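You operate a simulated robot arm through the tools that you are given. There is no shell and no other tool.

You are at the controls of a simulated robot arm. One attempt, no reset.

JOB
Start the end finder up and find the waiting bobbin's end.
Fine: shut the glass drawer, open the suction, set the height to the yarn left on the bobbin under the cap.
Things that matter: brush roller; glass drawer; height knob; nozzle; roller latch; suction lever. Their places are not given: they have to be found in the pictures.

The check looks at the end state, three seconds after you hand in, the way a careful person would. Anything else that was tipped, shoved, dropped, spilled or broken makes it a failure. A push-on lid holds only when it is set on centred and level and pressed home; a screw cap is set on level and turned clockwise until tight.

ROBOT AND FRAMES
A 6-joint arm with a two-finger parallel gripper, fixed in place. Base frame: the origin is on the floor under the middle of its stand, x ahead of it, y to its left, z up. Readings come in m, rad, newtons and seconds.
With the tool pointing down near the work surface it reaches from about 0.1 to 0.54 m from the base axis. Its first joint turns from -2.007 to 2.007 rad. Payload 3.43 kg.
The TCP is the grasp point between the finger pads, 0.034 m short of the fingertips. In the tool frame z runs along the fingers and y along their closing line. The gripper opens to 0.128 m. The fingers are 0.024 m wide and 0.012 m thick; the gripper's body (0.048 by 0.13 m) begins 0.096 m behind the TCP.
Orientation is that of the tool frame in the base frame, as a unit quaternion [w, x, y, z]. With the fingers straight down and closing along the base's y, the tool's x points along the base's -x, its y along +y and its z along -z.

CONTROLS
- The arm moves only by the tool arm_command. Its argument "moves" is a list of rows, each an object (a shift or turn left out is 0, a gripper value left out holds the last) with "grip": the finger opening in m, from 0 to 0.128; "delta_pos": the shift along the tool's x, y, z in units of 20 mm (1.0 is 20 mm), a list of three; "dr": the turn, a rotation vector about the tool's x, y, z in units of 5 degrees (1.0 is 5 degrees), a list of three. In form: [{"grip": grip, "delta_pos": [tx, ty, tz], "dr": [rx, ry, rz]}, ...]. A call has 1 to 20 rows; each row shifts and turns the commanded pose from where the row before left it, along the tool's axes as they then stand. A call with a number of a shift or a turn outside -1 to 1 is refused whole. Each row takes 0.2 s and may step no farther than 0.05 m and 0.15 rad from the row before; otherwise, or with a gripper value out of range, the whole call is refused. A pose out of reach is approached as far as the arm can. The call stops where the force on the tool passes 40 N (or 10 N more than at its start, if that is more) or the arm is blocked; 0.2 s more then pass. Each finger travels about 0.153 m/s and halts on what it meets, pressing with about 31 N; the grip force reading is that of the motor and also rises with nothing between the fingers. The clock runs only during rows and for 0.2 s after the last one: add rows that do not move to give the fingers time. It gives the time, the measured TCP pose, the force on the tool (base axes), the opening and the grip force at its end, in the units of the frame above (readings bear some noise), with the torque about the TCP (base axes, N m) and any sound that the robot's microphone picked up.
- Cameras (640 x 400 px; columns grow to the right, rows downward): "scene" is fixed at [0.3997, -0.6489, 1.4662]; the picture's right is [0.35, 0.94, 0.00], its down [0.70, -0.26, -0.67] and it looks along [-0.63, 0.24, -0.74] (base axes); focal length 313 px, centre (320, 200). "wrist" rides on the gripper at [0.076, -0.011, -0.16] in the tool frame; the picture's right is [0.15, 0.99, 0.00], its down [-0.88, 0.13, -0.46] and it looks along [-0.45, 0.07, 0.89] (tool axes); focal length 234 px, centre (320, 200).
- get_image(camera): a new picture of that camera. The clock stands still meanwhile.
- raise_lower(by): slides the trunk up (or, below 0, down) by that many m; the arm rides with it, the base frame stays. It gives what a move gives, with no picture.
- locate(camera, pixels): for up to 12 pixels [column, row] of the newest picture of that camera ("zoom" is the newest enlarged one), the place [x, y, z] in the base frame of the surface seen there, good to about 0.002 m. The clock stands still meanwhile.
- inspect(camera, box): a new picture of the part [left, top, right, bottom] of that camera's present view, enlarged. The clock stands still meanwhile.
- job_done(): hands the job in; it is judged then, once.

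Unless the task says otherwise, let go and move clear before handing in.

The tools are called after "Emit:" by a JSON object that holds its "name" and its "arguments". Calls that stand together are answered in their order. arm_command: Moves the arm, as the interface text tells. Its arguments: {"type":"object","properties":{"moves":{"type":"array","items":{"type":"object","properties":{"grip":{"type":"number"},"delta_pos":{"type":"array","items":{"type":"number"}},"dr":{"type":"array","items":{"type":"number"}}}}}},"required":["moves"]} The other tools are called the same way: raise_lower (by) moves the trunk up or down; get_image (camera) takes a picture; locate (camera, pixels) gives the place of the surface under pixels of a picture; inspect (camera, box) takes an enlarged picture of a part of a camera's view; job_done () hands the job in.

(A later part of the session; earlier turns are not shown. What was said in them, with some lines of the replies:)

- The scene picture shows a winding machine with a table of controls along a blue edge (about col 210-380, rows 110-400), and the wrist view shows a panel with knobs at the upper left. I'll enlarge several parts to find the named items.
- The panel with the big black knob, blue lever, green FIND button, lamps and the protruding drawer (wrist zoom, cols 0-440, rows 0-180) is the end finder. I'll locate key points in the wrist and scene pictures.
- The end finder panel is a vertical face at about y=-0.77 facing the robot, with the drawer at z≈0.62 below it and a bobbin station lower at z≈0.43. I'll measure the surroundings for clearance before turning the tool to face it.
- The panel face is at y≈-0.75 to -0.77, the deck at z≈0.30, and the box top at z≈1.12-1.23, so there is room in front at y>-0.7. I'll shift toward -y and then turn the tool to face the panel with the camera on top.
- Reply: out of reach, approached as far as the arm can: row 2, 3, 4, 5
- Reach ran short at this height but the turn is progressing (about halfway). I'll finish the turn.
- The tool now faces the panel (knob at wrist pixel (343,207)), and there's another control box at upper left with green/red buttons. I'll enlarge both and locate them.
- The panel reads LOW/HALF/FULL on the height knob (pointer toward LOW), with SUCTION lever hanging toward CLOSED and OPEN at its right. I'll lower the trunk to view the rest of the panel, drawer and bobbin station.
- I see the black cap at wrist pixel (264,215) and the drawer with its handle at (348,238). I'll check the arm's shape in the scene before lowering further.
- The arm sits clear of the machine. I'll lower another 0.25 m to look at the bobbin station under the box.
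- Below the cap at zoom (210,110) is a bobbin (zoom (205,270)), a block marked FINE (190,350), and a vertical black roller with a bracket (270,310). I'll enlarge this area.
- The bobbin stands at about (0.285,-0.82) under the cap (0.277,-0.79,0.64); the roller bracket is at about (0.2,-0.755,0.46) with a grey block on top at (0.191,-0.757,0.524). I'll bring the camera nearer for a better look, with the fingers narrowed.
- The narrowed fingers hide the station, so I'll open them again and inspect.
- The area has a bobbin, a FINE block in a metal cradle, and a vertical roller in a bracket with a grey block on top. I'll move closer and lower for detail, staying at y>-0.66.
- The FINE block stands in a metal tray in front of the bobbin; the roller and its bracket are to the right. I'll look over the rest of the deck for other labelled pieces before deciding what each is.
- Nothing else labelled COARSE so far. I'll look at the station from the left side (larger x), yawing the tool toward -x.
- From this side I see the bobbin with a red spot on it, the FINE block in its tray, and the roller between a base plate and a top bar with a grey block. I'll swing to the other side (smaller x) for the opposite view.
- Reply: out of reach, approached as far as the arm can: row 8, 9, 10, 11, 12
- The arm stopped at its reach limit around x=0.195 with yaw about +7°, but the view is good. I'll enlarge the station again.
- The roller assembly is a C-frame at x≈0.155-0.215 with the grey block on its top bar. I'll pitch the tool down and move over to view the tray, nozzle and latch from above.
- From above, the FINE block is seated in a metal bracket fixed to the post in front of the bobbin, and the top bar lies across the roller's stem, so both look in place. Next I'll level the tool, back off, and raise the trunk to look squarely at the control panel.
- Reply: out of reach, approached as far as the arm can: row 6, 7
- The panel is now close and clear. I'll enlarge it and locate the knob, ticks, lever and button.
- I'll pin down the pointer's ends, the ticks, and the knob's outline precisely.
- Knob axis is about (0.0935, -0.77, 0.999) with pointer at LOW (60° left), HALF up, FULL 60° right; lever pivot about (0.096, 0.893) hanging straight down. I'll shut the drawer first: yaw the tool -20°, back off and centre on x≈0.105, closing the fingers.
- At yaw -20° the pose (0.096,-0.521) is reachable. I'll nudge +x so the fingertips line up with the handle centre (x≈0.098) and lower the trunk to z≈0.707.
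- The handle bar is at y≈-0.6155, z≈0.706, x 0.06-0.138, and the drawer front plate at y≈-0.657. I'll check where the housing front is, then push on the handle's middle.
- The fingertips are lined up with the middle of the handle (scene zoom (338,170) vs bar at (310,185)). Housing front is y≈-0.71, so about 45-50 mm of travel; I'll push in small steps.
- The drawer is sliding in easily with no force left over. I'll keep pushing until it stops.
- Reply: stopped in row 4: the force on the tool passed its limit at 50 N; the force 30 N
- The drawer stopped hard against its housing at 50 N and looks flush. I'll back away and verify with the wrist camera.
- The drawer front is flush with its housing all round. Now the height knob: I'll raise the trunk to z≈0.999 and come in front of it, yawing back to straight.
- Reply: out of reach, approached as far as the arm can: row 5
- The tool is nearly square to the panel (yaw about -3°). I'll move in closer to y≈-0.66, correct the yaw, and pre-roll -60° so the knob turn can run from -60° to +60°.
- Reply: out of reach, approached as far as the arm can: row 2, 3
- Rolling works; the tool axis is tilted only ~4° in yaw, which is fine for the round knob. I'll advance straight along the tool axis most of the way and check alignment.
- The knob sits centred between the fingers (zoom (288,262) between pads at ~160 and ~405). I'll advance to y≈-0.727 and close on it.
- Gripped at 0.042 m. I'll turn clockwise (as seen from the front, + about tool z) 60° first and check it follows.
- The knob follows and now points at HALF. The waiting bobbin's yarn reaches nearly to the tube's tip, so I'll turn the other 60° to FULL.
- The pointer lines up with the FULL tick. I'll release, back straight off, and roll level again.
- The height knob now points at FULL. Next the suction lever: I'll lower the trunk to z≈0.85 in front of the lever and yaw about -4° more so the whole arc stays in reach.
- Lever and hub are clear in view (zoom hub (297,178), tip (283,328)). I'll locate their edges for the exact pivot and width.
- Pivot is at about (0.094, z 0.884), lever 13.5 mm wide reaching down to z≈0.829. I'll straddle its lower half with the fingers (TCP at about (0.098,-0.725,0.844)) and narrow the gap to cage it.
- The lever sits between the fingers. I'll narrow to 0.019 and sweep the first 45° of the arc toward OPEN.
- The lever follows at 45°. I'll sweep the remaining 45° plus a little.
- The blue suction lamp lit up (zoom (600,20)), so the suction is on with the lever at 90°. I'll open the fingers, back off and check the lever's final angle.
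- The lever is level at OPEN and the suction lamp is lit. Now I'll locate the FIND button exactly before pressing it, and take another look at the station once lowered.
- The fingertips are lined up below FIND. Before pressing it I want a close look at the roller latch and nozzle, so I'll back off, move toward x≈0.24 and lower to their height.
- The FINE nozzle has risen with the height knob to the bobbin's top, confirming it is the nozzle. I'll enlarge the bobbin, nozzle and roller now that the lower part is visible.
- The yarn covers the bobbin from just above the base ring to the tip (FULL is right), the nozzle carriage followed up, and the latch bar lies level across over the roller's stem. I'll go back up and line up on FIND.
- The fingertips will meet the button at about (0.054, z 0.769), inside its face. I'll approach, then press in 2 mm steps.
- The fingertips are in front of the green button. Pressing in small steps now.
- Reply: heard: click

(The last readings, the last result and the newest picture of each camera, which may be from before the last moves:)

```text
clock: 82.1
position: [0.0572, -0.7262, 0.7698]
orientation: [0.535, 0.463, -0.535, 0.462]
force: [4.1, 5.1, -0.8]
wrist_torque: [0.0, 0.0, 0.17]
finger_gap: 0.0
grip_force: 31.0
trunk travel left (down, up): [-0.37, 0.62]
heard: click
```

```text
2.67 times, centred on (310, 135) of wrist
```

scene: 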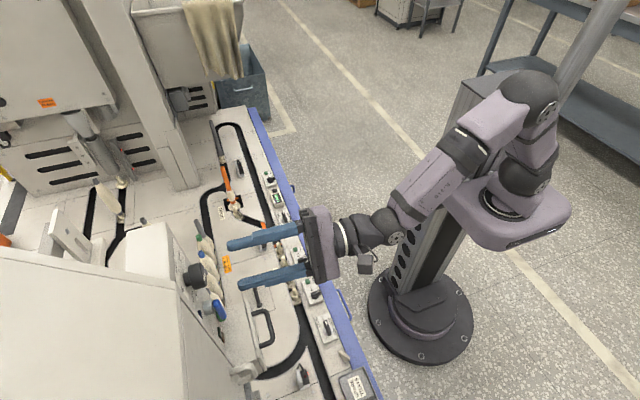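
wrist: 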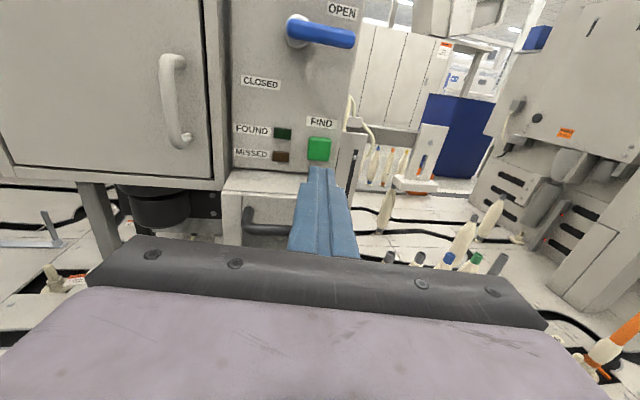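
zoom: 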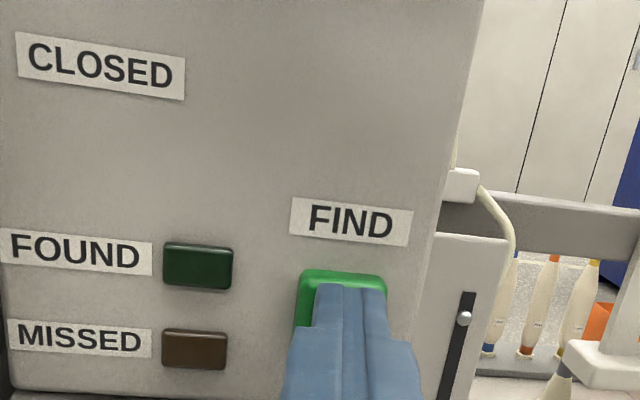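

A click was heard. I'll back off and wait a few seconds, watching the FOUND/MISSED lamps.

Emit:
{"name": "arm_command", "arguments": {"moves": [{"delta_pos": [0, 0, -0.5]}, {"delta_pos": [0, 0, -0.8]}, {"delta_pos": [0, 0, -1]}, {"delta_pos": [0, 0, -1]}, {}, {}]}}

Emit:
{"name": "inspect", "arguments": {"camera": "wrist", "box": [200, 40, 400, 210]}}

Emit:
{"name": "arm_command", "arguments": {"moves": [{}, {}, {}, {}, {}, {}, {}, {}, {}, {}]}}

Emit:
{"name": "get_image", "arguments": {"camera": "wrist"}}

Emit:
{"name": "inspect", "arguments": {"camera": "wrist", "box": [200, 40, 400, 210]}}

```text
clock: 83.5
position: [0.066, -0.6611, 0.7689]
orientation: [0.536, 0.461, -0.535, 0.462]
force: [-1.3, -0.5, -1.1]
wrist_torque: [0.0, 0.02, 0.01]
finger_gap: 0.0
grip_force: 30.9
trunk travel left (down, up): [-0.37, 0.62]
```

```text
2.35 times, centred on (300, 125) of wrist
```

zoom: 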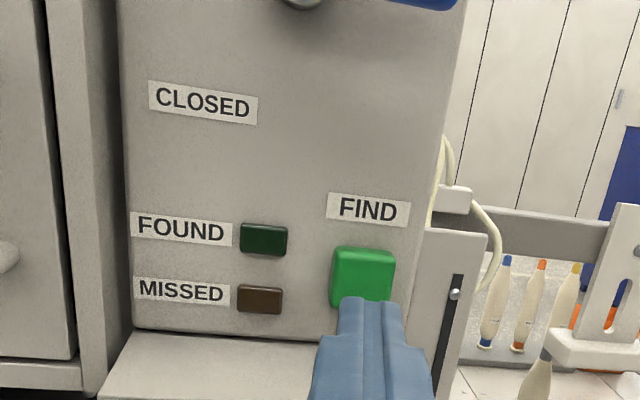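

```text
clock: 85.7
position: [0.0663, -0.6612, 0.7683]
orientation: [0.536, 0.461, -0.536, 0.462]
force: [-0.4, 0.5, -0.4]
wrist_torque: [0.0, -0.03, 0.02]
finger_gap: 0.0001
grip_force: 31.0
trunk travel left (down, up): [-0.37, 0.62]
```

```text
taken
```

wrist: 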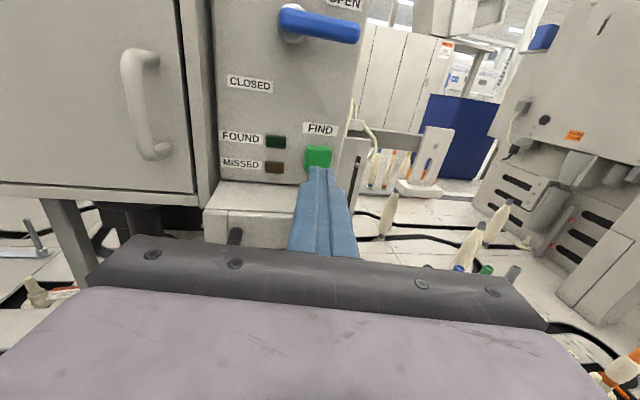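

```text
2.35 times, centred on (300, 125) of wrist
```

zoom: 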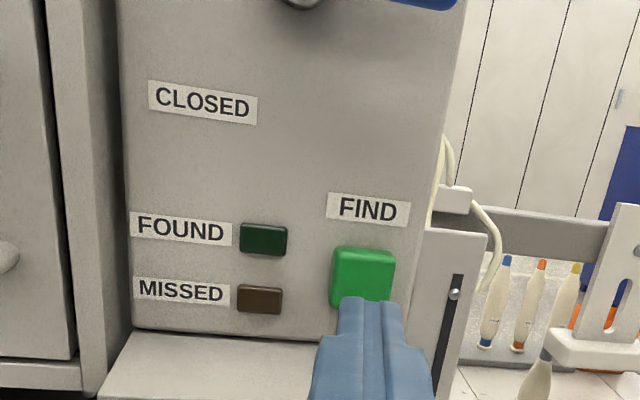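

No lamp yet, but the black cap that was visible at about (160,205) has moved, so a cycle seems to be running. I'll wait longer and look under the box.

Emit:
{"name": "inspect", "arguments": {"camera": "wrist", "box": [20, 180, 240, 290]}}

Emit:
{"name": "arm_command", "arguments": {"moves": [{}, {}, {}, {}, {}, {}, {}, {}, {}, {}, {}, {}, {}, {}, {}, {}, {}, {}, {}, {}]}}

Emit:
{"name": "inspect", "arguments": {"camera": "wrist", "box": [200, 40, 400, 210]}}

Emit:
{"name": "inspect", "arguments": {"camera": "wrist", "box": [20, 180, 240, 290]}}

```text
2.91 times, centred on (130, 235) of wrist
```

zoom: 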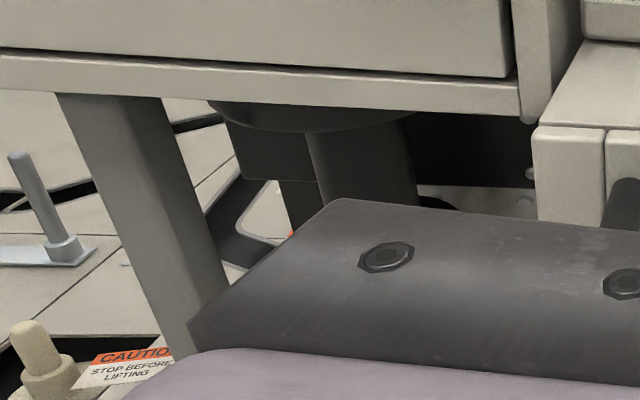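

```text
clock: 89.9
position: [0.0661, -0.662, 0.7696]
orientation: [-0.535, -0.462, 0.536, -0.461]
force: [0.1, 0.0, 0.5]
wrist_torque: [-0.01, 0.01, -0.02]
finger_gap: 0.0001
grip_force: 30.6
trunk travel left (down, up): [-0.37, 0.62]
```

```text
2.35 times, centred on (300, 125) of wrist
```

zoom: 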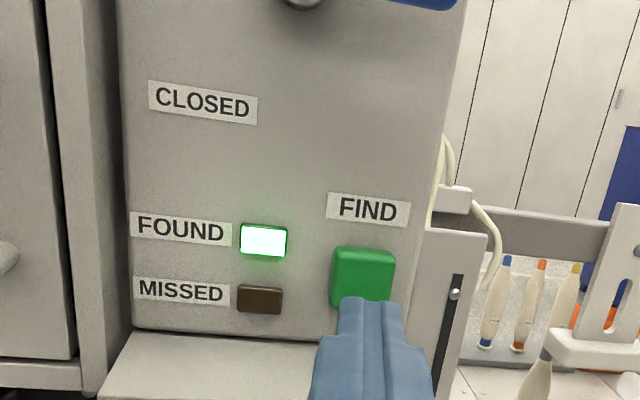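

```text
2.91 times, centred on (130, 235) of wrist
```

zoom: 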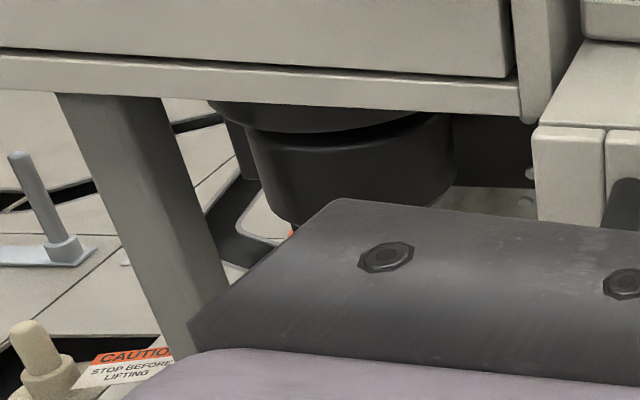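

The FOUND lamp is lit and the cap is back up. I'll retreat clear of the machine and check everything once more.

Emit:
{"name": "arm_command", "arguments": {"moves": [{"delta_pos": [0, 0, -1]}, {"delta_pos": [0, 0, -1]}, {"delta_pos": [0, 0, -1], "dr": [-1, 0, 0]}, {"delta_pos": [0, 0, -1], "dr": [-1, 0, 0]}, {"delta_pos": [0, -1, -1]}, {"delta_pos": [0, -1, -1]}, {"grip": 0.06}, {}]}}

Emit:
{"name": "get_image", "arguments": {"camera": "wrist"}}

Emit:
{"name": "get_image", "arguments": {"camera": "scene"}}

Emit:
{"name": "inspect", "arguments": {"camera": "scene", "box": [180, 230, 340, 390]}}

Emit:
{"name": "inspect", "arguments": {"camera": "wrist", "box": [120, 0, 400, 240]}}

```text
clock: 91.7
position: [0.1311, -0.5566, 0.7687]
orientation: [0.574, 0.413, -0.574, 0.413]
force: [0.8, 0.6, -0.4]
wrist_torque: [0.01, 0.07, 0.0]
finger_gap: 0.0598
grip_force: 0.2
trunk travel left (down, up): [-0.37, 0.62]
```

```text
taken
```

wrist: 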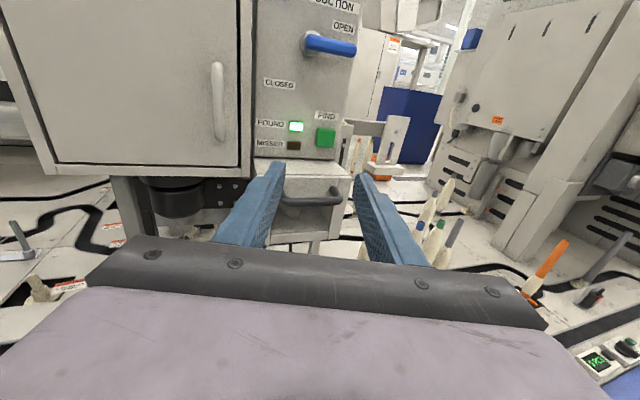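

```text
taken
```

scene: 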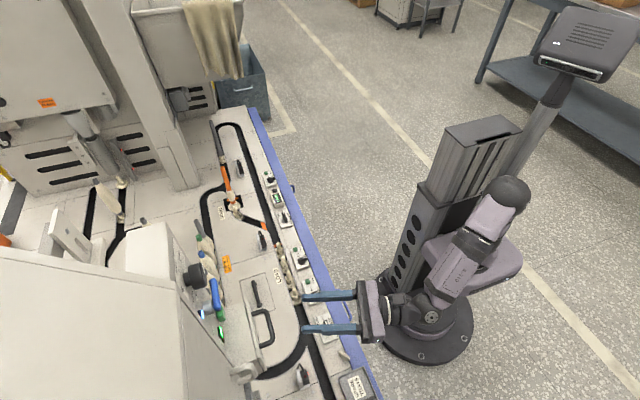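

```text
2.50 times, centred on (260, 310) of scene
```

zoom: 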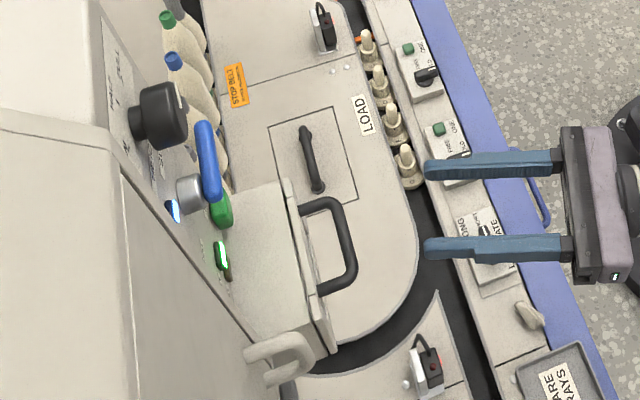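

```text
1.67 times, centred on (260, 120) of wrist
```

zoom: 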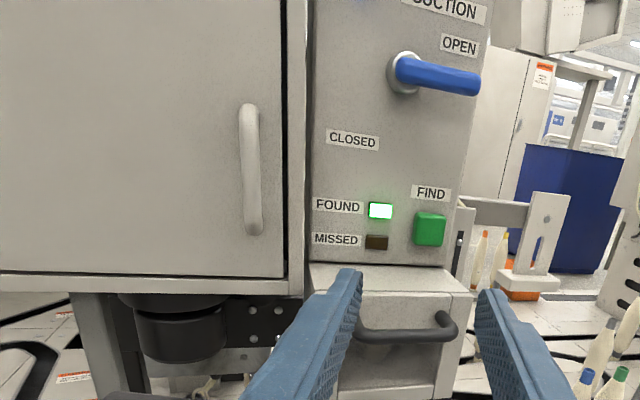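

The drawer is shut against its housing, the lever is level at OPEN with its lamp lit, and the knob is at FULL. FOUND glows at wrist pixel (296,127), and the arm is clear with nothing else moved, so I'm handing the job in.

Emit:
{"name": "job_done", "arguments": {}}

```text
The job is handed in.
```

The end finder ran and found the waiting bobbin's end: the FOUND lamp lit a few seconds after I pressed FIND and was still lit when I handed the job in. I haven't seen the check's result.

- **Glass drawer:** pushed shut; its front is flush with the housing.
- **Suction:** the lever is level at OPEN and the blue suction lamp is lit.
- **Height:** the knob is turned from LOW to FULL, because the yarn on the bobbin under the cap reaches nearly to the tip of the tube. The nozzle, marked FINE, rose to the top of the bobbin with it.
- **Brush roller and latch:** I left these alone. The latch bar already lay across the top of the roller, and the run gave FOUND, not MISSED.

I saw nothing else moved in the final pictures, and the arm was backed clear of the machine before handing in.
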